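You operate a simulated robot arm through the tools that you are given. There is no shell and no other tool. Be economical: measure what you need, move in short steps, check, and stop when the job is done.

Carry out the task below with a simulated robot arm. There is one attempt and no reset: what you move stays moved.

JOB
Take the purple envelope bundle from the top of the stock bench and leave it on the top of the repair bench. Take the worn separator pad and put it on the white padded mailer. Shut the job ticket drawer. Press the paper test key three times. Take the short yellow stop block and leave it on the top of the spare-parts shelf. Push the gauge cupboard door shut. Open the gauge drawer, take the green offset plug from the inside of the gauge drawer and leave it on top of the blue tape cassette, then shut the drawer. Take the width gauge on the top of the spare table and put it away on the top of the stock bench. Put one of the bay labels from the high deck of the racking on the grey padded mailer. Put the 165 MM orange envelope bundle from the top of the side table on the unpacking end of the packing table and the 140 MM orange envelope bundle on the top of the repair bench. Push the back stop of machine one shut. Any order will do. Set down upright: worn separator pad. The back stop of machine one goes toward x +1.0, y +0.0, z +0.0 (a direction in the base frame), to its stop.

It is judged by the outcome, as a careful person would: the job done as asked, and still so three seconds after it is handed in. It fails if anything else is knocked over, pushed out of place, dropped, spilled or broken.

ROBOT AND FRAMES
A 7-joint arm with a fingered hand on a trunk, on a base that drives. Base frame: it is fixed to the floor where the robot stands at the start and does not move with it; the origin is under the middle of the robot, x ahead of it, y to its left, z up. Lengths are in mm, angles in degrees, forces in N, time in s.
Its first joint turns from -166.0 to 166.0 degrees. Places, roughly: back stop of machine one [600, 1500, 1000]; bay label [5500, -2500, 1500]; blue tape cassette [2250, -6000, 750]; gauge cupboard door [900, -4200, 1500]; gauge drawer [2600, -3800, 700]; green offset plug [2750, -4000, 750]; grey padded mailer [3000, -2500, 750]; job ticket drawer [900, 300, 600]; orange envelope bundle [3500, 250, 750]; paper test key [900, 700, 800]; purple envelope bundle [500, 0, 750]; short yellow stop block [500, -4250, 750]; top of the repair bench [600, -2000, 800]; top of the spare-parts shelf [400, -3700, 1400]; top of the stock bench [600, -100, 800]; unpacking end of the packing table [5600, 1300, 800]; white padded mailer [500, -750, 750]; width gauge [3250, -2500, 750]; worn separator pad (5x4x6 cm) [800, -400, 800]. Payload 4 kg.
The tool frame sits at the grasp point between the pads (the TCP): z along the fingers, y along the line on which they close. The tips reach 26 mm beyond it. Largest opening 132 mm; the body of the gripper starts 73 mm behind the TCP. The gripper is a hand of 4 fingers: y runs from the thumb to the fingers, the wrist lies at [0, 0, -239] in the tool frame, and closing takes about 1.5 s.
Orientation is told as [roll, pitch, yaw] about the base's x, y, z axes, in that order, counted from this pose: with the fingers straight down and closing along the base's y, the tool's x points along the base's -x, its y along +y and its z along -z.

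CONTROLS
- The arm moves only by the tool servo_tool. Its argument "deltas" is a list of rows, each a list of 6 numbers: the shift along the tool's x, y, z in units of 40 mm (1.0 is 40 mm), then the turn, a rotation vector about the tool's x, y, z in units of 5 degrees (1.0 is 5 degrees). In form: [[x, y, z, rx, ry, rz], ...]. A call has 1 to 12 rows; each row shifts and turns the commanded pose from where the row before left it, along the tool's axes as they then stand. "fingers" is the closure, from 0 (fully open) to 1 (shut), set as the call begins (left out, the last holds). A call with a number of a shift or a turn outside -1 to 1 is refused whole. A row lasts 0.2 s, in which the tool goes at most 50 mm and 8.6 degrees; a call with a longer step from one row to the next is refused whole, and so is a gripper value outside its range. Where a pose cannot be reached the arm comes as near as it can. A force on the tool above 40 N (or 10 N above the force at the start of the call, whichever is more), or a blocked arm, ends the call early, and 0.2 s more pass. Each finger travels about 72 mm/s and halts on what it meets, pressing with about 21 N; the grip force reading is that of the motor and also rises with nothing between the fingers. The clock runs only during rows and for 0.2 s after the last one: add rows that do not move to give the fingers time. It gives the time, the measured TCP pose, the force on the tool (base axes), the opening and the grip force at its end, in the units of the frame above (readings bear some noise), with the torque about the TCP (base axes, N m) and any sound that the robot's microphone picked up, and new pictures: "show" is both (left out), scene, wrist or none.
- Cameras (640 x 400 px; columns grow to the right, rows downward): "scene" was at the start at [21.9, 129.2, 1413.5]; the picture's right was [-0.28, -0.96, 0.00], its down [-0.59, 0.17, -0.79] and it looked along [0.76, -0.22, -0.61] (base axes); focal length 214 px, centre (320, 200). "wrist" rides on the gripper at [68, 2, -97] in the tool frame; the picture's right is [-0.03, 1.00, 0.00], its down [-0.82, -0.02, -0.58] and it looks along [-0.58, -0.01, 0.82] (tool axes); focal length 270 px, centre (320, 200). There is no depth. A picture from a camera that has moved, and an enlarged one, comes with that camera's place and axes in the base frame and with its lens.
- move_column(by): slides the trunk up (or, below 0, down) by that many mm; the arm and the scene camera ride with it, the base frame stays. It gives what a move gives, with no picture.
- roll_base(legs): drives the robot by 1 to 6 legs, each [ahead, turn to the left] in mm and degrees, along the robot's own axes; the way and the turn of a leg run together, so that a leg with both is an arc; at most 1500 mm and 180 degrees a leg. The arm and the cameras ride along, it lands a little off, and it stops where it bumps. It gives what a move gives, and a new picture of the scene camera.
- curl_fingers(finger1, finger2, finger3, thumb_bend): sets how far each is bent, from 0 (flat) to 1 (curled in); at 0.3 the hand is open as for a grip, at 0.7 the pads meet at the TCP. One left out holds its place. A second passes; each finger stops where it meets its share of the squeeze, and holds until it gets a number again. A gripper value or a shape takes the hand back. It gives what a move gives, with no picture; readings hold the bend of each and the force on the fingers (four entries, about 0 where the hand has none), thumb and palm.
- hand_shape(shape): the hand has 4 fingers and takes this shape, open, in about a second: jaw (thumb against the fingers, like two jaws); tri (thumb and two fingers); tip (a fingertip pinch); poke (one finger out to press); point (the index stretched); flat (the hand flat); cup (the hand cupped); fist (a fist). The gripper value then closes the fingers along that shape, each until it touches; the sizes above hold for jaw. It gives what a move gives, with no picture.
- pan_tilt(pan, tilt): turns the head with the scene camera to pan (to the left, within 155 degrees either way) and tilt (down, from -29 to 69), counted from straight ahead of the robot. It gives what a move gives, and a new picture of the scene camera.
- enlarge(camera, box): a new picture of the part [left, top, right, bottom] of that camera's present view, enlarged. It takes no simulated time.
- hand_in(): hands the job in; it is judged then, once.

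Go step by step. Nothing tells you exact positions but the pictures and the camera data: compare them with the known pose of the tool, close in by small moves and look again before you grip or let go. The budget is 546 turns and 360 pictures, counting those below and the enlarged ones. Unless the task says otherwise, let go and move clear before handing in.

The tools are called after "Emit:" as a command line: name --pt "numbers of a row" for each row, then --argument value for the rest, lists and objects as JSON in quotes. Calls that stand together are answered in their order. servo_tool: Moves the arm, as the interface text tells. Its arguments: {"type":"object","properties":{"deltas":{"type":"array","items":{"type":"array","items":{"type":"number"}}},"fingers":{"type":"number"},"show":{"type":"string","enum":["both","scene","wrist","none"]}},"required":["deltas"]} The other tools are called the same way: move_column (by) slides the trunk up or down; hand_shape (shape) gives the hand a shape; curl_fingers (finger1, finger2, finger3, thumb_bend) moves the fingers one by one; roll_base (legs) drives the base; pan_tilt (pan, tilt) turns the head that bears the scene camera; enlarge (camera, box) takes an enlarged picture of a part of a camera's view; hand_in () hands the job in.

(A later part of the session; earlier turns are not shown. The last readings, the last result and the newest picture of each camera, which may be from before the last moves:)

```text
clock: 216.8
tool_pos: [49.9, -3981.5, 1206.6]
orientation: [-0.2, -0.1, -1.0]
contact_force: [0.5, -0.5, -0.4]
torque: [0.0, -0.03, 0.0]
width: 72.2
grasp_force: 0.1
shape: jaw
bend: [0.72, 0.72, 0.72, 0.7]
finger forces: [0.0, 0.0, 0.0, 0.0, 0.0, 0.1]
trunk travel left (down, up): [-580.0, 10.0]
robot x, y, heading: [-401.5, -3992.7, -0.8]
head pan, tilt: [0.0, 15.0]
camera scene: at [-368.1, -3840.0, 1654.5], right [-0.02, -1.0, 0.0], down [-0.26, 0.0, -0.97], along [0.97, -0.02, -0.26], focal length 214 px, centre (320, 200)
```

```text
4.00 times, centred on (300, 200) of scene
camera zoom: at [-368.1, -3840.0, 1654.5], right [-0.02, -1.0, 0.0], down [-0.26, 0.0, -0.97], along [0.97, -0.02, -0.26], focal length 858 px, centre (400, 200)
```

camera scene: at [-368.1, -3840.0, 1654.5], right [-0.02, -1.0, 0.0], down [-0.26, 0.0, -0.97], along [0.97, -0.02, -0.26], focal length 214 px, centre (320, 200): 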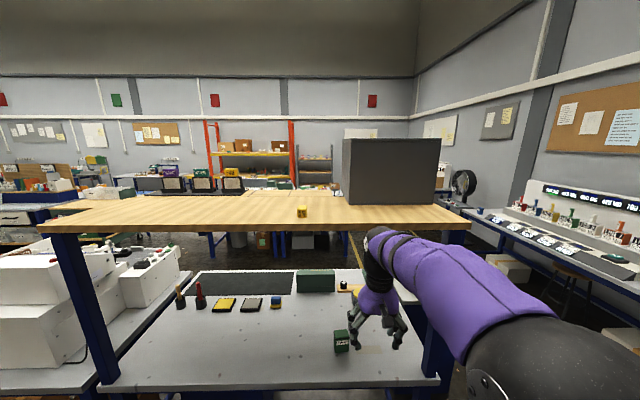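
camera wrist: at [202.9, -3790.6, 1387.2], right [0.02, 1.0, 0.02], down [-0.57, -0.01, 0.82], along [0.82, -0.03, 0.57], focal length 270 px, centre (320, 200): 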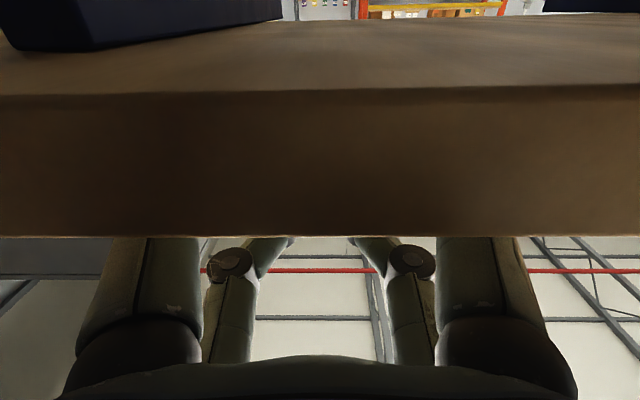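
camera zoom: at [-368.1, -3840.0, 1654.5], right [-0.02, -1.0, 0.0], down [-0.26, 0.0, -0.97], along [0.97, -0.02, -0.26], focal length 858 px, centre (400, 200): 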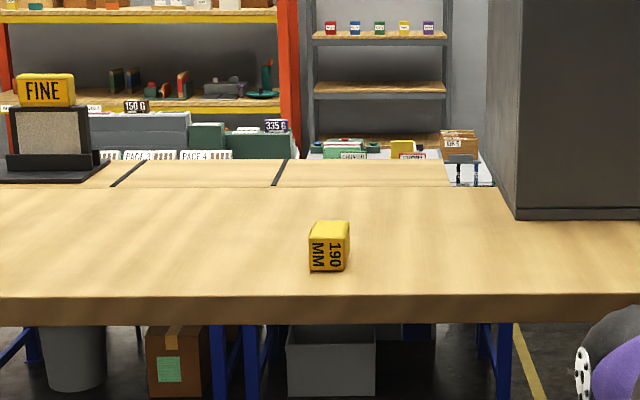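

The stop block rests on the shelf top. Next I go around the end to the +x side for the cupboard door.

Emit:
roll_base --legs '[[0, -89], [1240, 0], [0, 90], [1450, 0]]'

Emit:
pan_tilt --pan 90 --tilt 10

Emit:
pan_tilt --pan 20 --tilt 20

Emit:
pan_tilt --pan -45 --tilt 25

```text
clock: 237.5
tool_pos: [1508.3, -5113.6, 1207.0]
orientation: [-0.2, -0.1, 3.5]
contact_force: [0.6, -0.2, 0.0]
torque: [-0.01, 0.0, 0.0]
width: 72.3
grasp_force: 0.0
shape: jaw
bend: [0.72, 0.72, 0.72, 0.7]
finger forces: [0.0, 0.0, 0.0, 0.0, 0.0, 0.0]
trunk travel left (down, up): [-580.0, 10.0]
robot x, y, heading: [1056.9, -5159.0, 3.4]
head pan, tilt: [0.0, 15.0]
camera scene: at [1080.3, -5005.1, 1654.5], right [0.06, -1.0, 0.0], down [-0.26, -0.02, -0.97], along [0.96, 0.06, -0.26], focal length 214 px, centre (320, 200)
```

scene: 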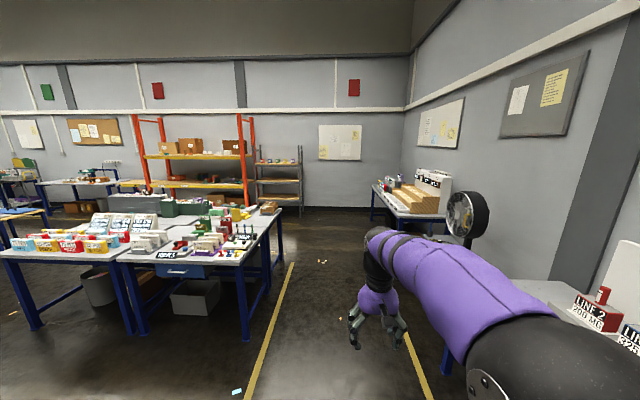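

```text
clock: 239.1
tool_pos: [1509.5, -5114.6, 1207.4]
orientation: [-0.2, 0.0, 3.4]
contact_force: [0.2, -0.5, 0.7]
torque: [0.02, 0.01, -0.02]
width: 72.1
grasp_force: 0.0
shape: jaw
bend: [0.72, 0.72, 0.72, 0.7]
finger forces: [0.0, 0.0, 0.0, 0.0, 0.0, 0.0]
trunk travel left (down, up): [-580.0, 10.0]
robot x, y, heading: [1059.3, -5157.6, 3.5]
head pan, tilt: [90.0, 10.0]
camera scene: at [981.4, -4917.9, 1662.6], right [1.0, 0.06, 0.0], down [0.01, -0.17, -0.98], along [-0.06, 0.98, -0.17], focal length 214 px, centre (320, 200)
```

scene: 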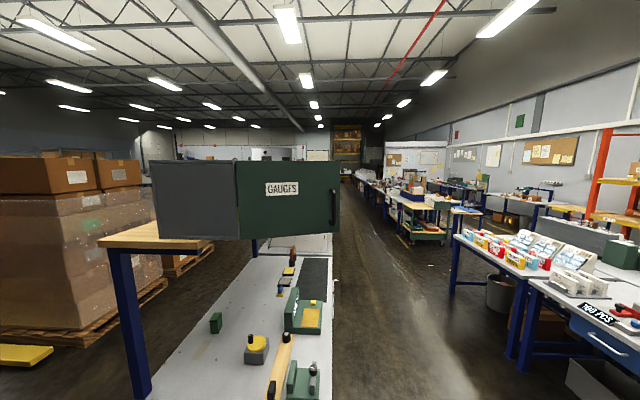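

```text
clock: 240.6
tool_pos: [1509.4, -5114.4, 1207.7]
orientation: [-0.1, -0.1, 3.3]
contact_force: [0.2, -1.0, -0.2]
torque: [0.03, -0.02, 0.01]
width: 72.0
grasp_force: 0.1
shape: jaw
bend: [0.72, 0.72, 0.72, 0.7]
finger forces: [0.0, 0.0, 0.1, 0.1, 0.0, 0.0]
trunk travel left (down, up): [-580.0, 10.0]
robot x, y, heading: [1057.7, -5165.2, 3.3]
head pan, tilt: [20.0, 20.0]
camera scene: at [1072.4, -4973.6, 1646.4], right [0.4, -0.92, 0.0], down [-0.31, -0.14, -0.94], along [0.86, 0.37, -0.34], focal length 214 px, centre (320, 200)
```

scene: 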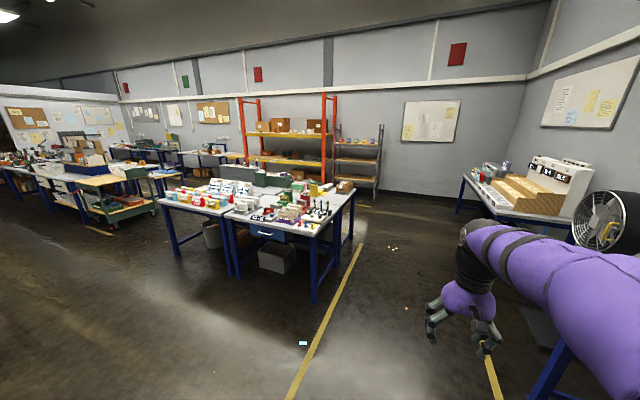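

```text
clock: 241.9
tool_pos: [1508.6, -5114.3, 1205.5]
orientation: [-0.2, -0.1, 3.4]
contact_force: [-0.3, -0.2, 0.0]
torque: [0.02, 0.03, 0.02]
width: 72.4
grasp_force: 0.2
shape: jaw
bend: [0.72, 0.72, 0.72, 0.7]
finger forces: [0.0, 0.0, 0.0, 0.0, 0.1, 0.0]
trunk travel left (down, up): [-580.0, 10.0]
robot x, y, heading: [1056.1, -5162.1, 3.6]
head pan, tilt: [-45.0, 25.0]
camera scene: at [1055.9, -5071.8, 1638.3], right [-0.66, -0.75, 0.0], down [-0.32, 0.28, -0.91], along [0.68, -0.6, -0.42], focal length 214 px, centre (320, 200)
```

scene: 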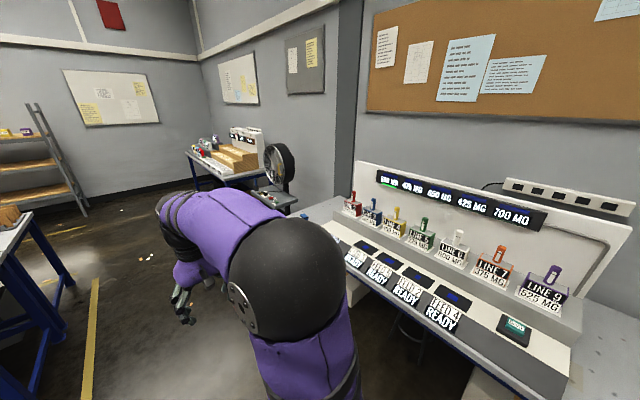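

The green "GAUGES" door hinges near [657, -4247] and stands open pointing roughly +x. I drive to the aisle east of it, facing it.

Emit:
roll_base --legs '[[480, 0], [0, 87], [880, 0], [0, 90]]'

Emit:
pan_tilt --pan 0 --tilt 15

```text
clock: 256.6
tool_pos: [1064.5, -4301.0, 1206.6]
orientation: [-0.2, 0.1, -177.4]
contact_force: [-0.2, 0.4, 0.0]
torque: [-0.02, 0.0, 0.0]
width: 72.2
grasp_force: 0.0
shape: jaw
bend: [0.72, 0.72, 0.72, 0.7]
finger forces: [0.0, 0.1, 0.0, 0.0, 0.0, 0.0]
trunk travel left (down, up): [-580.0, 10.0]
robot x, y, heading: [1517.9, -4262.3, -177.4]
head pan, tilt: [-45.0, 25.0]
camera scene: at [1513.8, -4348.7, 1638.3], right [0.67, 0.74, 0.0], down [0.31, -0.28, -0.91], along [-0.67, 0.61, -0.42], focal length 214 px, centre (320, 200)
```

scene: 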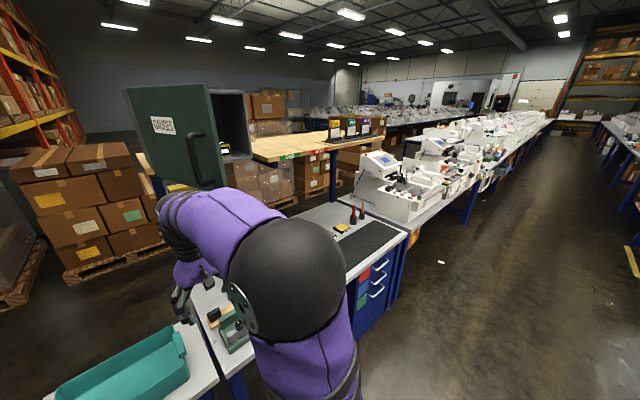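

```text
clock: 257.7
tool_pos: [1064.9, -4301.4, 1206.7]
orientation: [-0.3, -0.1, -177.4]
contact_force: [0.2, 0.5, -0.9]
torque: [-0.02, -0.01, -0.02]
width: 72.0
grasp_force: 0.1
shape: jaw
bend: [0.72, 0.72, 0.72, 0.7]
finger forces: [0.0, 0.0, 0.1, 0.0, 0.0, 0.1]
trunk travel left (down, up): [-580.0, 10.0]
robot x, y, heading: [1516.7, -4261.2, -177.3]
head pan, tilt: [0.0, 15.0]
camera scene: at [1488.6, -4415.0, 1654.5], right [-0.05, 1.0, 0.0], down [0.26, 0.01, -0.97], along [-0.96, -0.04, -0.26], focal length 214 px, centre (320, 200)
```

scene: 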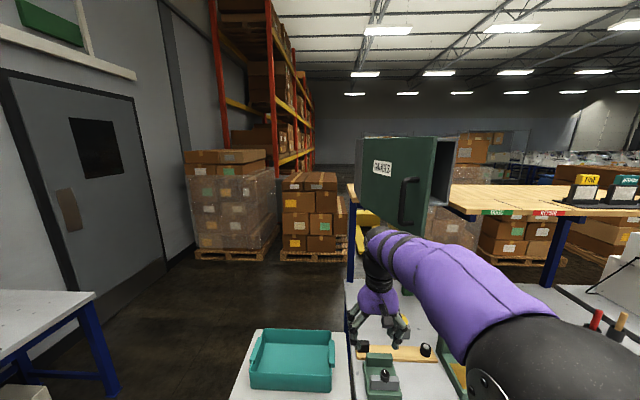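

Emit:
servo_tool --pt "-0.14 0.05 -0.56 0 -1 0" --pt "-0.188 0.05 -0.546 0 -1 0" --pt "-0.235 0.05 -0.527 0 -1 0" --pt "-0.28 0.05 -0.505 0 -1 0" --pt "-0.323 0.05 -0.478 0 -1 0" --pt "-0.364 0.05 -0.449 0 -1 0" --pt "-0.401 0 -0.415 0 -1 0" --pt "-0.436 0 -0.378 0 -1 0" --pt "-0.467 0 -0.339 0 -1 0" --pt "-0.495 0 -0.297 0 -1 0" --pt "-0.519 0 -0.253 0 -1 0" --pt "-0.539 0 -0.206 0 -1 0" --fingers 1 --show "none"

Emit:
servo_tool --pt "-0.555 0 -0.159 0 -1 0" --pt "-0.567 0 -0.11 0 -1 0" --pt "-0.574 0 -0.06 0 -1 0" --pt "-0.577 0 -0.01 0 -1 0" --pt "-0.576 0 0.04 0 -1 0" --pt "-0.57 0 0.09 0 -1 0" --pt "0 0 0 0 0 0" --show "scene"

```text
clock: 260.3
tool_pos: [998.6, -4317.5, 1477.4]
orientation: [-0.4, -60.1, -177.1]
contact_force: [0.6, -0.7, 0.1]
torque: [-0.01, 0.03, 0.0]
width: 0.1
grasp_force: 20.3
shape: jaw
bend: [0.62, 0.62, 0.62, 0.7]
finger forces: [0.0, 0.1, 0.0, 0.0, 0.0, 0.0]
trunk travel left (down, up): [-580.0, 10.0]
robot x, y, heading: [1518.9, -4263.6, -177.5]
head pan, tilt: [0.0, 15.0]
```

```text
clock: 261.9
tool_pos: [963.9, -4319.5, 1610.3]
orientation: [-119.6, -89.7, -57.8]
contact_force: [-0.3, -0.1, 0.8]
torque: [-0.01, 0.01, 0.0]
width: 0.0
grasp_force: 20.8
shape: jaw
bend: [0.62, 0.62, 0.62, 0.7]
finger forces: [0.0, 0.0, 0.0, 0.0, 0.1, 0.0]
trunk travel left (down, up): [-580.0, 10.0]
robot x, y, heading: [1520.1, -4262.7, -177.2]
head pan, tilt: [0.0, 15.0]
camera scene: at [1488.6, -4415.1, 1654.5], right [-0.05, 1.0, 0.0], down [0.26, 0.01, -0.97], along [-0.96, -0.05, -0.26], focal length 214 px, centre (320, 200)
```

scene: 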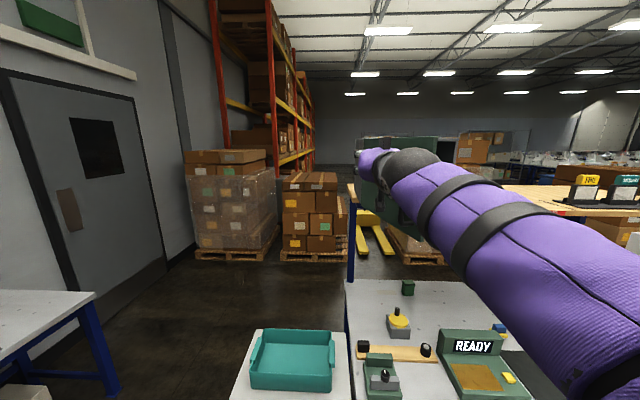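

Emit:
servo_tool --pt "0 -0.8 0 0 0 0" --pt "0 -0.8 0 0 0 0" --pt "0 -0.8 0 0 0 0" --pt "0 -0.8 0 0 0 0" --pt "0 -0.8 0 0 0 0" --pt "0 -0.8 0 0 0 0" --pt "0 -0.8 0 0 0 0" --pt "0 -0.8 0 0 0 0" --show "scene"

```text
clock: 263.7
tool_pos: [952.9, -4064.1, 1608.5]
orientation: [-93.6, -89.8, -83.8]
contact_force: [-0.8, 0.3, 0.6]
torque: [0.0, -0.01, 0.01]
width: 0.0
grasp_force: 20.8
shape: jaw
bend: [0.62, 0.62, 0.62, 0.7]
finger forces: [0.1, 0.0, 0.0, 0.0, 0.1, 0.0]
trunk travel left (down, up): [-580.0, 10.0]
robot x, y, heading: [1514.7, -4262.9, -177.3]
head pan, tilt: [0.0, 15.0]
camera scene: at [1488.5, -4414.4, 1654.6], right [-0.05, 1.0, 0.0], down [0.26, 0.01, -0.97], along [-0.96, -0.05, -0.26], focal length 214 px, centre (320, 200)
```

scene: 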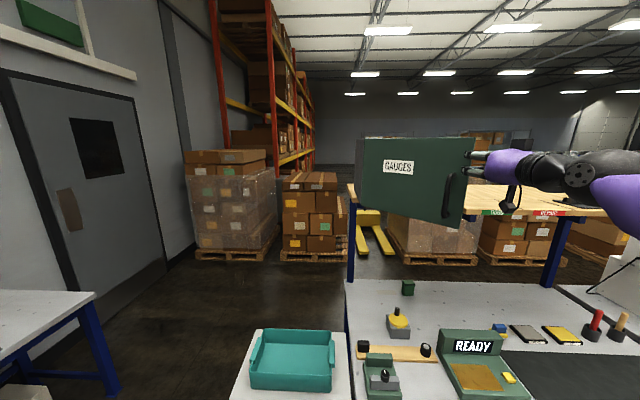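

Emit:
servo_tool --pt "0 -0.47 0.4 0 0 0" --pt "0 -0.47 0.4 0 0 0" --pt "0 -0.47 0.4 0 0 0" --pt "0 -0.47 0.4 0 0 0" --pt "0 0 0.6 0 0 0" --pt "0 0 0.6 0 0 0" --pt "0 0 0.6 0 0 0" --pt "0 0 0.6 0 0 0" --pt "0 0 0 0 0 0" --show "scene"

```text
clock: 265.7
tool_pos: [790.8, -3996.4, 1611.7]
orientation: [-108.2, -89.8, -69.2]
contact_force: [-0.2, 0.1, 0.5]
torque: [0.0, 0.01, 0.01]
width: 0.0
grasp_force: 21.2
shape: jaw
bend: [0.62, 0.64, 0.61, 0.7]
finger forces: [0.1, 0.1, 0.0, 0.0, 0.0, 0.0]
trunk travel left (down, up): [-580.0, 10.0]
robot x, y, heading: [1514.4, -4261.0, -177.2]
head pan, tilt: [0.0, 15.0]
camera scene: at [1489.0, -4413.9, 1654.7], right [-0.05, 1.0, 0.0], down [0.26, 0.01, -0.97], along [-0.96, -0.05, -0.26], focal length 214 px, centre (320, 200)
```

scene: 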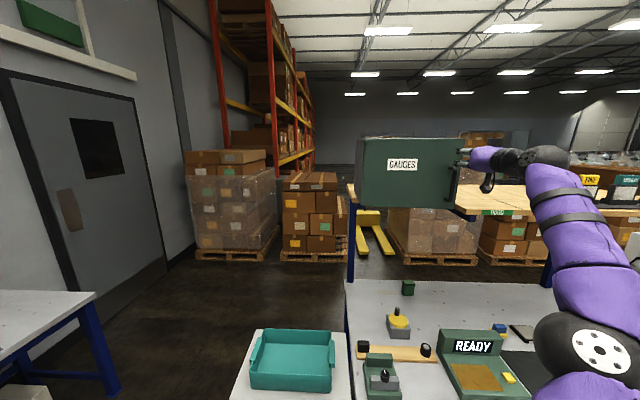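

Emit:
servo_tool --pt "0 0.1 0.5 0 0 0" --pt "0 0.1 0.5 0 0 0" --pt "0 0 0.4 0 0 0" --pt "0 0 0.3 0 0 0" --pt "0 0 0.3 0 0 0" --pt "0 0 0.3 0 0 0" --show "scene"

Emit:
enlarge --camera "scene" --box '[330, 110, 530, 240]'

```text
clock: 266.9
tool_pos: [753.8, -4007.9, 1596.9]
orientation: [-167.5, -88.3, -10.7]
contact_force: [-0.5, 5.1, 18.8]
torque: [0.19, 0.29, -0.02]
width: 0.0
grasp_force: 20.7
shape: jaw
bend: [0.63, 0.64, 0.61, 0.7]
finger forces: [0.1, 0.1, 0.0, 0.0, 0.1, 0.0]
out of reach, approached as far as the arm can: row 1, 2, 3, 4, 5
trunk travel left (down, up): [-580.0, 10.0]
robot x, y, heading: [1514.5, -4260.1, -177.4]
head pan, tilt: [0.0, 15.0]
stopped in row 5: the force on the tool passed its limit (the readings are from after the stop); the commanded pose is now the measured one
camera scene: at [1488.8, -4414.9, 1654.4], right [-0.05, 1.0, 0.0], down [0.26, 0.01, -0.97], along [-0.96, -0.04, -0.26], focal length 214 px, centre (320, 200)
```

scene: 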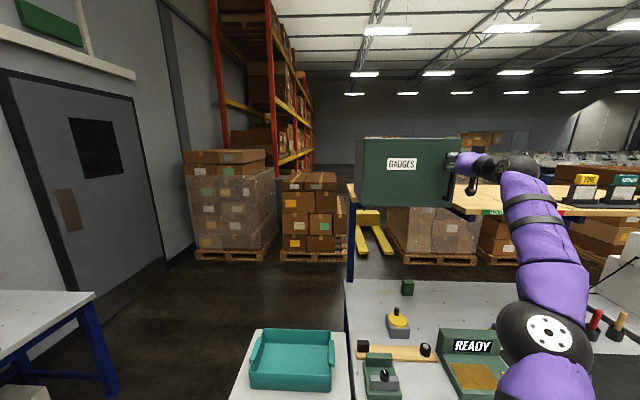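

```text
3.08 times, centred on (430, 175) of scene
camera zoom: at [1488.8, -4414.9, 1654.4], right [-0.05, 1.0, 0.0], down [0.26, 0.01, -0.97], along [-0.96, -0.04, -0.26], focal length 660 px, centre (-18, 277)
```

zoom: 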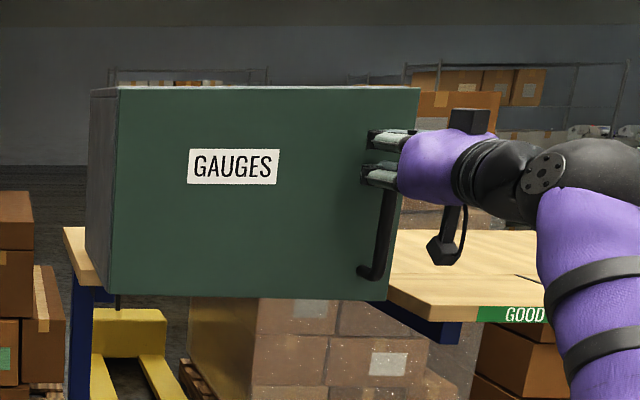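

Emit:
servo_tool --pt "-0.4 0 -0.2 0 0 0" --pt "-0.2 0 -0.9 0 0 0" --pt "0 0 -0.9 0 0 0" --pt "0 0 -0.9 0 0 0" --pt "0 0 0 0 0 0" --show "none"

Emit:
roll_base --legs '[[100, 0]]'

Emit:
enlarge --camera "scene" --box '[330, 110, 570, 260]'

```text
clock: 268.1
tool_pos: [835.9, -3982.0, 1649.0]
orientation: [-159.0, -89.2, -18.8]
contact_force: [-0.2, 0.2, -0.6]
torque: [-0.01, 0.01, -0.02]
width: 0.0
grasp_force: 21.3
shape: jaw
bend: [0.63, 0.64, 0.61, 0.7]
finger forces: [0.0, 0.1, 0.0, 0.0, 0.0, 0.2]
out of reach, approached as far as the arm can: row 1, 2, 3, 4
trunk travel left (down, up): [-580.0, 10.0]
robot x, y, heading: [1518.6, -4258.9, -177.3]
head pan, tilt: [0.0, 15.0]
```

```text
clock: 269.2
tool_pos: [733.8, -3987.7, 1648.7]
orientation: [-158.8, -89.1, -19.0]
contact_force: [-0.6, 0.2, 0.4]
torque: [0.04, -0.01, -0.02]
width: 0.0
grasp_force: 20.6
shape: jaw
bend: [0.63, 0.64, 0.62, 0.7]
finger forces: [0.0, 0.0, 0.1, 0.0, 0.0, 0.1]
trunk travel left (down, up): [-580.0, 10.0]
robot x, y, heading: [1417.2, -4264.5, -177.2]
head pan, tilt: [0.0, 15.0]
camera scene: at [1387.2, -4419.6, 1654.5], right [-0.05, 1.0, 0.0], down [0.26, 0.01, -0.97], along [-0.96, -0.05, -0.26], focal length 214 px, centre (320, 200)
```

scene: 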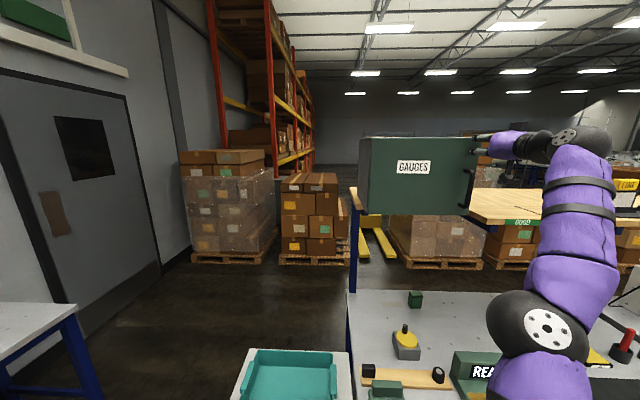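

```text
2.67 times, centred on (450, 185) of scene
camera zoom: at [1387.2, -4419.6, 1654.5], right [-0.05, 1.0, 0.0], down [0.26, 0.01, -0.97], along [-0.96, -0.05, -0.26], focal length 572 px, centre (-27, 240)
```

zoom: 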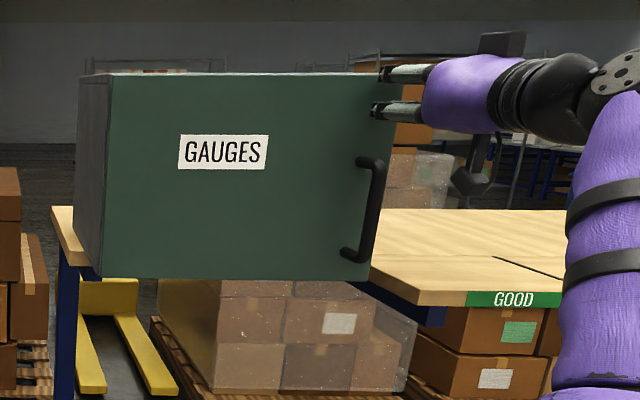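

Emit:
servo_tool --pt "0.3 0.5 -0.3 0 0 0" --pt "0.3 0.5 -0.3 0 0 0" --pt "0 0 0.4 0 0 0" --pt "0 0 0.4 0 0 0" --pt "0 0 0.4 0 0 0" --pt "0 0 0.4 0 0 0" --pt "0 0 0.3 0 0 0" --pt "0 0 0.3 0 0 0" --show "none"

Emit:
enlarge --camera "scene" --box '[330, 110, 570, 260]'

```text
clock: 270.3
tool_pos: [729.5, -4005.9, 1658.1]
orientation: [-166.3, -88.4, -11.9]
contact_force: [28.8, -0.3, -1.2]
torque: [-0.01, -0.65, -0.05]
width: 0.0
grasp_force: 20.5
shape: jaw
bend: [0.66, 0.64, 0.62, 0.7]
finger forces: [0.1, 0.1, 0.1, 0.0, 0.0, 0.0]
out of reach, approached as far as the arm can: row 1, 2, 3, 4, 5
trunk travel left (down, up): [-580.0, 10.0]
robot x, y, heading: [1418.4, -4268.9, -177.1]
head pan, tilt: [0.0, 15.0]
stopped in row 5: the force on the tool passed its limit (the readings are from after the stop); the commanded pose is now the measured one
```

```text
2.67 times, centred on (450, 185) of scene
camera zoom: at [1395.8, -4419.6, 1654.5], right [-0.05, 1.0, 0.0], down [0.25, 0.01, -0.97], along [-0.97, -0.04, -0.25], focal length 572 px, centre (-27, 240)
```

zoom: 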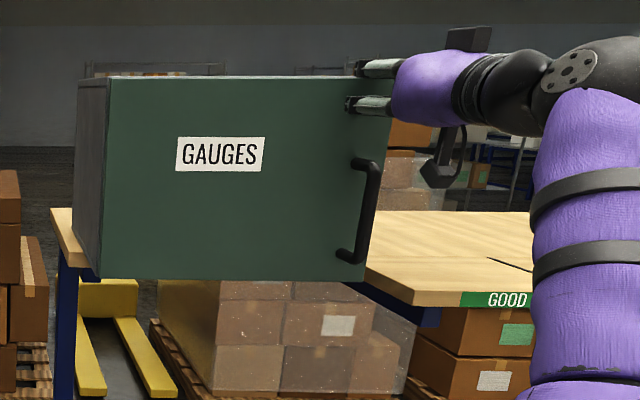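

The door now lies parallel to the box front and resists: it is shut. I retract and straighten the arm.

Emit:
servo_tool --pt "0 0 -0.9 0 0 0" --pt "0 0 -0.9 0 0 0" --pt "0 0 -0.9 0 0 0" --pt "0 0.5 -0.9 0 0 0" --pt "0 0.5 -0.9 0 0 0" --pt "0 0.5 -0.9 0 0 0" --pt "0 0 0 0 0 0" --show "none"

Emit:
enlarge --camera "scene" --box '[330, 110, 570, 260]'

```text
clock: 271.9
tool_pos: [886.4, -4011.6, 1746.4]
orientation: [-163.1, -88.8, -15.0]
contact_force: [-0.2, 0.6, -0.3]
torque: [0.0, 0.04, 0.0]
width: 0.0
grasp_force: 20.4
shape: jaw
bend: [0.66, 0.64, 0.62, 0.7]
finger forces: [0.0, 0.0, 0.1, 0.0, 0.0, 0.0]
out of reach, approached as far as the arm can: row 1, 2, 3, 4, 5, 6
trunk travel left (down, up): [-580.0, 10.0]
robot x, y, heading: [1414.9, -4265.2, -177.0]
head pan, tilt: [0.0, 15.0]
```

```text
2.67 times, centred on (450, 185) of scene
camera zoom: at [1388.5, -4419.6, 1654.5], right [-0.05, 1.0, 0.0], down [0.26, 0.01, -0.97], along [-0.96, -0.04, -0.26], focal length 572 px, centre (-27, 240)
```

zoom: 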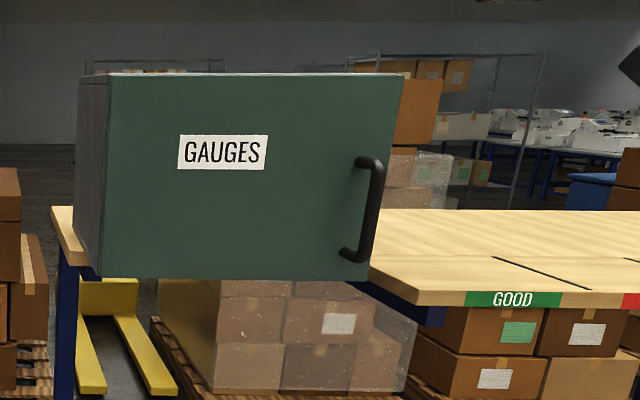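

Emit:
roll_base --legs '[[-350, 0]]'

Emit:
servo_tool --pt "0.4 0 0 0 1 0" --pt "0.4 0 0 0 1 0" --pt "0.4 0 0 0 1 0" --pt "0.4 0 0.1 0 1 0" --pt "0.4 0 0.1 0 1 0" --pt "0.4 0 0.2 0 1 0" --pt "0.4 0 0.2 0 1 0" --pt "0.4 0 0.3 0 1 0" --pt "0.4 0 0.3 0 1 0" --pt "0.4 0 0.4 0 1 0" --pt "0.4 0 0.4 0 1 0" --pt "0.4 0 0.4 0 1 0" --show "none"

Emit:
servo_tool --pt "0 0 0.6 0 1 0" --pt "0 0 0.6 0 1 0" --pt "0 0 0.6 0 1 0" --pt "0 0 0.6 0 1 0" --pt "0 0 0.6 0 1 0" --pt "0 0 0.6 0 0.7 0" --pt "0 0 0.6 0 0 0" --pt "0 0 0 0 0 0" --fingers 0.3 --show "none"

Emit:
pan_tilt --pan 150 --tilt 15

```text
clock: 274.2
tool_pos: [1236.8, -3996.8, 1747.0]
orientation: [-162.7, -88.9, -15.1]
contact_force: [0.3, 0.1, 0.5]
torque: [0.04, 0.0, -0.03]
width: 0.0
grasp_force: 21.0
shape: jaw
bend: [0.66, 0.64, 0.62, 0.7]
finger forces: [0.0, 0.0, 0.0, 0.1, 0.0, 0.1]
trunk travel left (down, up): [-580.0, 10.0]
robot x, y, heading: [1770.4, -4245.6, -177.0]
head pan, tilt: [0.0, 15.0]
camera scene: at [1741.1, -4402.6, 1654.6], right [-0.05, 1.0, 0.0], down [0.26, 0.01, -0.97], along [-0.96, -0.05, -0.26], focal length 214 px, centre (320, 200)
```

scene: 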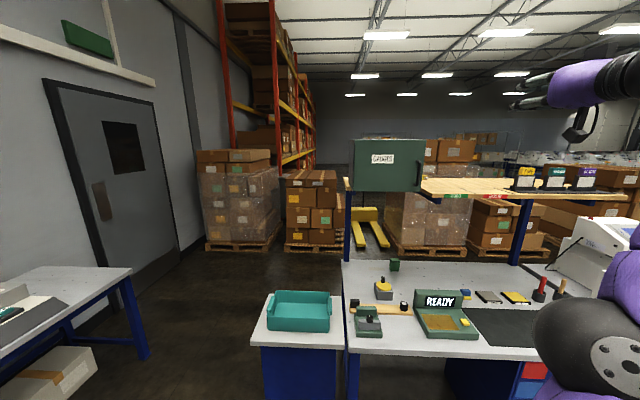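

```text
clock: 276.8
tool_pos: [1251.1, -4007.2, 1497.0]
orientation: [-0.5, -31.0, -177.7]
contact_force: [-0.1, 0.5, -0.2]
torque: [0.0, -0.01, 0.0]
width: 0.0
grasp_force: 21.3
shape: jaw
bend: [0.66, 0.64, 0.62, 0.7]
finger forces: [0.0, 0.0, 0.1, 0.0, 0.1, 0.1]
out of reach, approached as far as the arm can: row 2, 3, 4, 5, 6, 8, 12
trunk travel left (down, up): [-580.0, 10.0]
robot x, y, heading: [1765.5, -4250.2, -177.1]
head pan, tilt: [0.0, 15.0]
```

```text
clock: 278.6
tool_pos: [1194.5, -4011.3, 1301.7]
orientation: [-0.4, -2.6, -177.9]
contact_force: [0.2, -0.8, 0.3]
torque: [0.02, -0.01, 0.03]
width: 92.2
grasp_force: 0.0
shape: jaw
bend: [0.67, 0.67, 0.68, 0.58]
finger forces: [0.0, 0.0, 0.0, 0.1, 0.0, 0.0]
out of reach, approached as far as the arm can: row 1, 2, 3
trunk travel left (down, up): [-580.0, 10.0]
robot x, y, heading: [1768.8, -4249.6, -177.1]
head pan, tilt: [0.0, 15.0]
```

```text
clock: 280.9
tool_pos: [1193.8, -4011.9, 1299.2]
orientation: [-0.2, -2.7, -177.9]
contact_force: [0.2, -0.1, 0.6]
torque: [0.02, 0.0, -0.02]
width: 92.1
grasp_force: 0.0
shape: jaw
bend: [0.67, 0.67, 0.68, 0.58]
finger forces: [0.0, 0.0, 0.1, 0.0, 0.1, 0.0]
trunk travel left (down, up): [-580.0, 10.0]
robot x, y, heading: [1766.8, -4246.4, -177.2]
head pan, tilt: [150.0, 15.0]
camera scene: at [1916.8, -4440.5, 1654.5], right [-0.46, -0.89, 0.0], down [-0.23, 0.12, -0.97], along [0.86, -0.44, -0.26], focal length 214 px, centre (320, 200)
```

scene: 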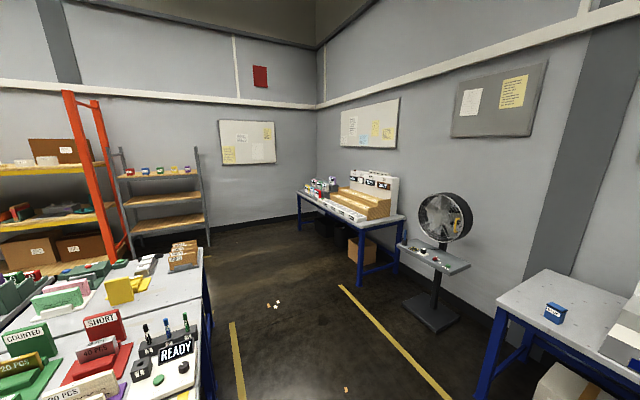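

The blue tape cassette is at about [2184, -5938]. Next I re-centre the arm, lower the trunk, and go to the gauge drawer's table.

Emit:
servo_tool --pt "0.5 0.8 0 0 0.5 0" --pt "0.5 0.8 0 0 0 0" --pt "0.5 0.8 0 0 0 0" --pt "0.5 0.8 0 0 0 0" --pt "0.5 0.8 0 0 0 0" --pt "0.5 0.8 0 0 0 0" --pt "0 0.8 0 0 0 0" --show "none"

Emit:
move_column --by -205

Emit:
roll_base --legs '[[0, -90], [300, 0], [0, -93]]'

Emit:
pan_tilt --pan 0 --tilt 30

```text
clock: 282.6
tool_pos: [1321.3, -4234.6, 1298.1]
orientation: [-0.3, -0.1, -177.8]
contact_force: [-0.4, 0.2, 0.2]
torque: [0.0, -0.01, 0.01]
width: 92.4
grasp_force: 0.1
shape: jaw
bend: [0.67, 0.67, 0.68, 0.58]
finger forces: [0.0, 0.0, 0.1, 0.0, 0.0, 0.0]
trunk travel left (down, up): [-580.0, 10.0]
robot x, y, heading: [1765.5, -4249.1, -176.9]
head pan, tilt: [150.0, 15.0]
```

```text
clock: 284.8
tool_pos: [1321.0, -4233.6, 1093.7]
orientation: [-0.4, -0.1, -177.9]
contact_force: [0.3, 1.6, 0.7]
torque: [0.01, -0.02, -0.03]
width: 92.4
grasp_force: 0.0
shape: jaw
bend: [0.67, 0.67, 0.68, 0.58]
finger forces: [0.0, 0.0, 0.0, 0.1, 0.0, 0.0]
trunk travel left (down, up): [-375.0, 215.0]
robot x, y, heading: [1769.2, -4248.8, -177.2]
head pan, tilt: [150.0, 15.0]
```

```text
clock: 294.5
tool_pos: [2194.4, -3966.7, 1093.7]
orientation: [-0.3, -0.1, 1.3]
contact_force: [0.1, 0.7, -0.3]
torque: [0.02, 0.01, -0.01]
width: 91.9
grasp_force: 0.0
shape: jaw
bend: [0.67, 0.67, 0.68, 0.58]
finger forces: [0.0, 0.1, 0.0, 0.1, 0.0, 0.0]
trunk travel left (down, up): [-375.0, 215.0]
robot x, y, heading: [1750.8, -3945.0, 2.1]
head pan, tilt: [150.0, 15.0]
camera scene: at [1599.0, -3750.9, 1449.5], right [0.47, 0.88, 0.0], down [0.23, -0.12, -0.97], along [-0.85, 0.45, -0.26], focal length 214 px, centre (320, 200)
```

scene: 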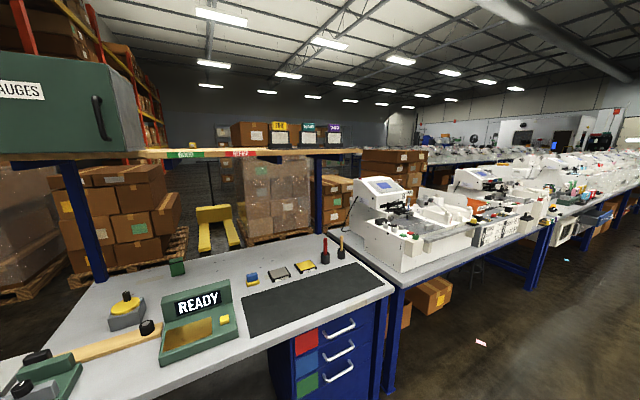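

```text
clock: 296.8
tool_pos: [2194.4, -3966.4, 1092.9]
orientation: [-0.5, -0.1, 1.2]
contact_force: [0.4, -0.5, -0.1]
torque: [0.0, 0.0, 0.0]
width: 92.2
grasp_force: 0.1
shape: jaw
bend: [0.67, 0.67, 0.68, 0.58]
finger forces: [0.1, 0.0, 0.0, 0.1, 0.0, 0.0]
trunk travel left (down, up): [-375.0, 215.0]
robot x, y, heading: [1748.3, -3947.2, 2.0]
head pan, tilt: [0.0, 30.0]
camera scene: at [1771.9, -3791.5, 1425.3], right [0.04, -1.0, 0.0], down [-0.5, -0.02, -0.87], along [0.87, 0.03, -0.5], focal length 214 px, centre (320, 200)
```

scene: 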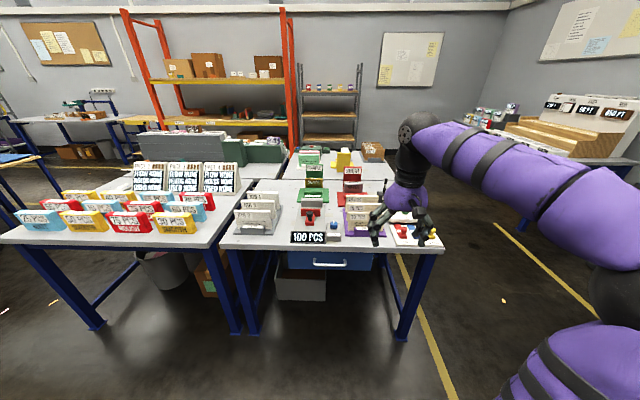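

Emit:
enlarge --camera "scene" --box '[210, 140, 450, 310]'

```text
2.35 times, centred on (330, 225) of scene
camera zoom: at [1771.9, -3791.5, 1425.3], right [0.04, -1.0, 0.0], down [-0.5, -0.02, -0.87], along [0.87, 0.03, -0.5], focal length 505 px, centre (296, 141)
```

zoom: 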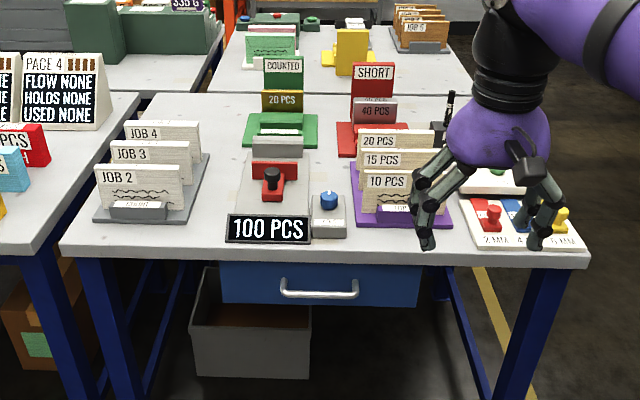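

The drawer handle is a horizontal bar at about [2450, -3813, 706]. I bring the hand level, pointing at it, low in front of the table.

Emit:
servo_tool --pt "-0.22 0.21 0.54 0 -1 0" --pt "-0.172 0.21 0.557 0 -1 0" --pt "-0.123 0.21 0.57 0 -1 0" --pt "-0.073 0.21 0.579 0 -1 0" --pt "-0.022 0.21 0.582 0 -1 0" --pt "0.029 0.21 0.582 0 -1 0" --pt "0.079 0.21 0.578 0 -1 0" --pt "0.13 0.21 0.568 0 -1 0" --pt "0.178 0.21 0.555 0 -1 0" --pt "0.226 0.21 0.538 0 -1 0" --pt "0.273 0.21 0.516 0 -1 0" --pt "0.316 0.21 0.49 0 -1 0" --show "none"

Emit:
servo_tool --pt "0.358 0.21 0.461 0 -1 0" --pt "0.396 0.21 0.427 0 -1 0" --pt "0.432 0.21 0.392 0 -1 0" --pt "0.465 0.21 0.353 0 -1 0" --pt "0.494 0.21 0.311 0 -1 0" --pt "0.519 0.21 0.266 0 -1 0" --pt "0 0 0 0 0 0" --show "both"

```text
clock: 299.4
tool_pos: [2299.0, -3867.1, 833.8]
orientation: [-0.8, -60.2, 2.0]
contact_force: [-0.1, 0.5, 0.0]
torque: [-0.03, 0.0, 0.02]
width: 92.4
grasp_force: 0.1
shape: jaw
bend: [0.67, 0.67, 0.68, 0.58]
finger forces: [0.0, 0.0, 0.0, 0.0, 0.0, 0.0]
trunk travel left (down, up): [-375.0, 215.0]
robot x, y, heading: [1746.8, -3946.7, 2.1]
head pan, tilt: [0.0, 30.0]
```

```text
clock: 301.0
tool_pos: [2348.6, -3814.5, 704.7]
orientation: [-114.3, -89.5, 115.5]
contact_force: [-0.2, 0.3, 0.2]
torque: [0.01, 0.02, -0.02]
width: 92.1
grasp_force: 0.1
shape: jaw
bend: [0.67, 0.67, 0.68, 0.58]
finger forces: [0.0, 0.0, 0.1, 0.0, 0.0, 0.0]
trunk travel left (down, up): [-375.0, 215.0]
robot x, y, heading: [1749.9, -3947.7, 1.9]
head pan, tilt: [0.0, 30.0]
camera scene: at [1772.0, -3791.3, 1425.3], right [0.04, -1.0, 0.0], down [-0.5, -0.02, -0.87], along [0.87, 0.03, -0.5], focal length 214 px, centre (320, 200)
camera wrist: at [2252.3, -3817.2, 636.1], right [-0.02, 1.0, 0.02], down [-0.58, -0.03, 0.81], along [0.81, 0.01, 0.58], focal length 270 px, centre (320, 200)
```

scene: 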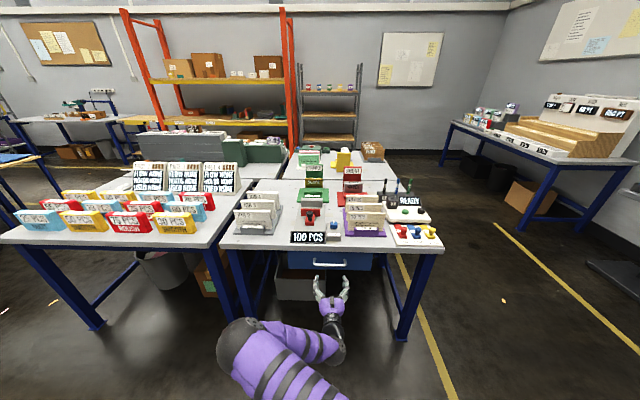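
wrist: 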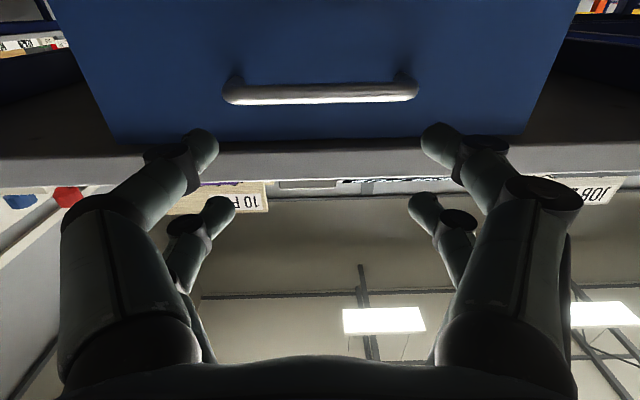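

Emit:
servo_tool --pt "0 0 0 0 0 1" --pt "0 0 0 0 0 1" --pt "0 0 0 0 0 1" --pt "0 0 0 0 0 1" --pt "0 0 0 0 0 1" --pt "0 0 0 0 0 1" --pt "0 0 0 0 0 1" --pt "0 0 0 0 0 1" --pt "0 0 0 0 0 1" --pt "0 0 0 0 0 1" --pt "0 0 0 0 0 1" --pt "0 0 0 0 0 1" --show "none"

Emit:
servo_tool --pt "0 0 0 0 0 1" --pt "0 0 0 0 0 1" --pt "0 0 0 0 0 1" --pt "0 0 0 0 0 1" --pt "0 0 0 0 0 1" --pt "0 0 0 0 0 1" --pt "0 -0.35 0 0 0 0" --pt "0 0 0 0 0 0" --show "wrist"

```text
clock: 303.6
tool_pos: [2350.5, -3813.3, 704.0]
orientation: [90.1, -30.2, -88.7]
contact_force: [0.0, -0.7, 1.1]
torque: [0.0, 0.01, 0.02]
width: 92.4
grasp_force: 0.1
shape: jaw
bend: [0.67, 0.67, 0.68, 0.58]
finger forces: [0.0, 0.0, 0.0, 0.1, 0.0, 0.0]
trunk travel left (down, up): [-375.0, 215.0]
robot x, y, heading: [1747.0, -3946.7, 2.0]
head pan, tilt: [0.0, 30.0]
```

```text
clock: 305.4
tool_pos: [2349.5, -3815.2, 689.8]
orientation: [90.2, -0.4, -88.7]
contact_force: [0.7, -0.6, 0.2]
torque: [0.01, -0.01, 0.0]
width: 92.0
grasp_force: 0.0
shape: jaw
bend: [0.67, 0.67, 0.68, 0.58]
finger forces: [0.1, 0.1, 0.1, 0.0, 0.0, 0.0]
trunk travel left (down, up): [-375.0, 215.0]
robot x, y, heading: [1747.4, -3946.9, 2.1]
head pan, tilt: [0.0, 30.0]
camera wrist: at [2251.4, -3749.4, 690.9], right [0.0, -0.02, 1.0], down [-0.56, -0.83, -0.02], along [0.83, -0.56, -0.01], focal length 270 px, centre (320, 200)
```

wrist: 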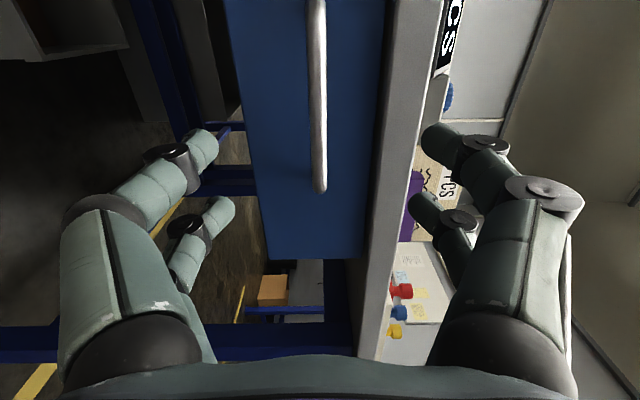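

Emit:
servo_tool --pt "0 0 0.8 0 0 0" --pt "0 0 0.8 0 0 0" --pt "0 0 0.7 0 0 0" --pt "0 0 0.4 0 0 0" --pt "0 0 0 0 0 0" --show "wrist"

```text
clock: 306.6
tool_pos: [2459.9, -3812.6, 688.7]
orientation: [90.2, -0.3, -88.7]
contact_force: [-0.1, -0.7, -0.3]
torque: [-0.01, -0.01, -0.02]
width: 92.5
grasp_force: 0.1
shape: jaw
bend: [0.67, 0.67, 0.68, 0.58]
finger forces: [0.0, 0.0, 0.0, 0.0, 0.0, 0.1]
trunk travel left (down, up): [-375.0, 215.0]
robot x, y, heading: [1747.4, -3947.0, 2.3]
head pan, tilt: [0.0, 30.0]
camera wrist: at [2360.9, -3747.2, 691.0], right [0.0, -0.02, 1.0], down [-0.56, -0.83, -0.02], along [0.83, -0.56, -0.01], focal length 270 px, centre (320, 200)
```

wrist: 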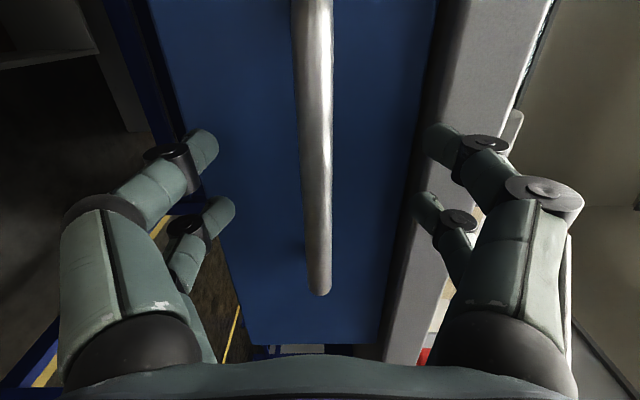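

Emit:
servo_tool --pt "0 0 0.1 0 0 0" --pt "0 0 0 0 0 0" --pt "0 0 0 0 0 0" --pt "0 0 0 0 0 0" --pt "0 0 0 0 0 0" --pt "0 0 0 0 0 0" --fingers 1 --show "wrist"

```text
clock: 308.0
tool_pos: [2463.2, -3812.4, 690.8]
orientation: [90.1, -0.4, -88.7]
contact_force: [1.5, 0.0, -1.6]
torque: [-0.01, 0.01, 0.0]
width: 0.1
grasp_force: 21.1
shape: jaw
bend: [0.64, 0.63, 0.63, 0.7]
finger forces: [0.0, 0.0, 0.1, 0.0, 0.1, 0.1]
trunk travel left (down, up): [-375.0, 215.0]
robot x, y, heading: [1748.7, -3945.7, 2.1]
head pan, tilt: [0.0, 30.0]
camera wrist: at [2364.4, -3747.1, 691.2], right [0.0, -0.02, 1.0], down [-0.56, -0.83, -0.02], along [0.83, -0.56, -0.01], focal length 270 px, centre (320, 200)
```

wrist: 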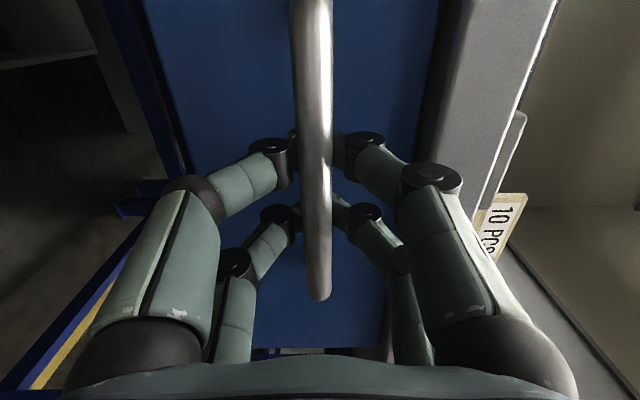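

The fingers closed behind the bar, hooking it. I pull back.

Emit:
servo_tool --pt "0 0 -0.4 0 0 0" --pt "0 0 -0.4 0 0 0" --pt "0 0 -0.4 0 0 0" --pt "0 0 -0.4 0 0 0" --pt "0 0 -0.4 0 0 0" --pt "0 0 -0.4 0 0 0" --pt "0 0 -0.4 0 0 0" --pt "0 0 0 0 0 0" --show "scene"

```text
clock: 309.8
tool_pos: [2349.6, -3815.0, 690.2]
orientation: [90.1, -0.3, -88.7]
contact_force: [1.1, 1.4, 0.2]
torque: [-0.01, -0.02, -0.01]
width: 0.1
grasp_force: 20.7
shape: jaw
bend: [0.64, 0.63, 0.63, 0.7]
finger forces: [0.1, 0.0, 0.1, 0.0, 0.1, 0.0]
trunk travel left (down, up): [-375.0, 215.0]
robot x, y, heading: [1749.2, -3948.0, 2.1]
head pan, tilt: [0.0, 30.0]
camera scene: at [1772.0, -3791.4, 1425.3], right [0.04, -1.0, 0.0], down [-0.5, -0.02, -0.87], along [0.87, 0.03, -0.5], focal length 214 px, centre (320, 200)
```

scene: 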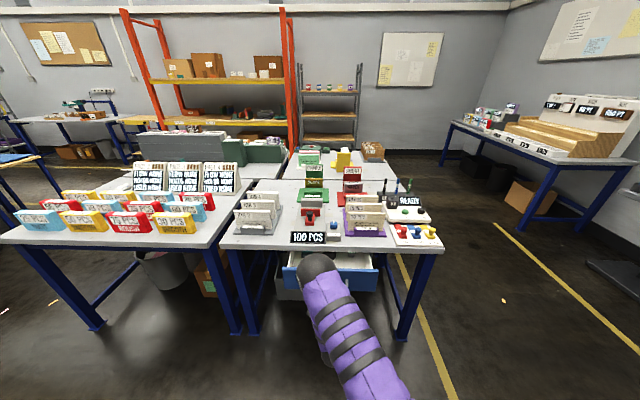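

Emit:
roll_base --legs '[[-170, 0]]'

Emit:
enlarge --camera "scene" --box '[220, 200, 420, 320]'

```text
clock: 311.3
tool_pos: [2175.8, -3822.3, 689.3]
orientation: [90.1, -0.4, -88.7]
contact_force: [-0.1, -0.8, 0.2]
torque: [0.03, -0.02, -0.02]
width: 0.0
grasp_force: 20.7
shape: jaw
bend: [0.64, 0.63, 0.63, 0.7]
finger forces: [0.0, 0.1, 0.0, 0.0, 0.1, 0.1]
trunk travel left (down, up): [-375.0, 215.0]
robot x, y, heading: [1574.1, -3950.9, 2.1]
head pan, tilt: [0.0, 30.0]
camera scene: at [1598.7, -3797.8, 1425.3], right [0.04, -1.0, 0.0], down [-0.5, -0.02, -0.87], along [0.87, 0.03, -0.5], focal length 214 px, centre (320, 200)
```

scene: 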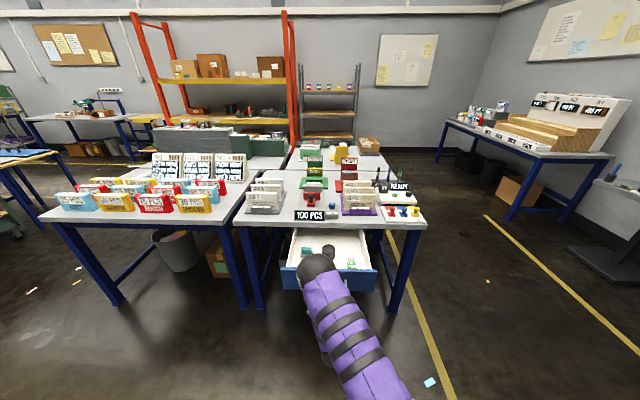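

```text
3.20 times, centred on (320, 260) of scene
camera zoom: at [1598.7, -3797.8, 1425.3], right [0.04, -1.0, 0.0], down [-0.5, -0.02, -0.87], along [0.87, 0.03, -0.5], focal length 686 px, centre (320, 8)
```

zoom: 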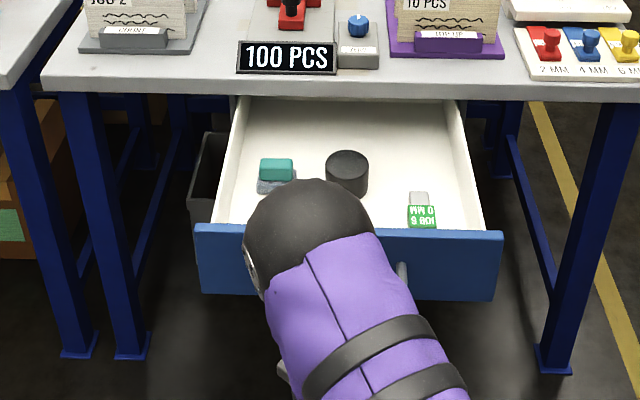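

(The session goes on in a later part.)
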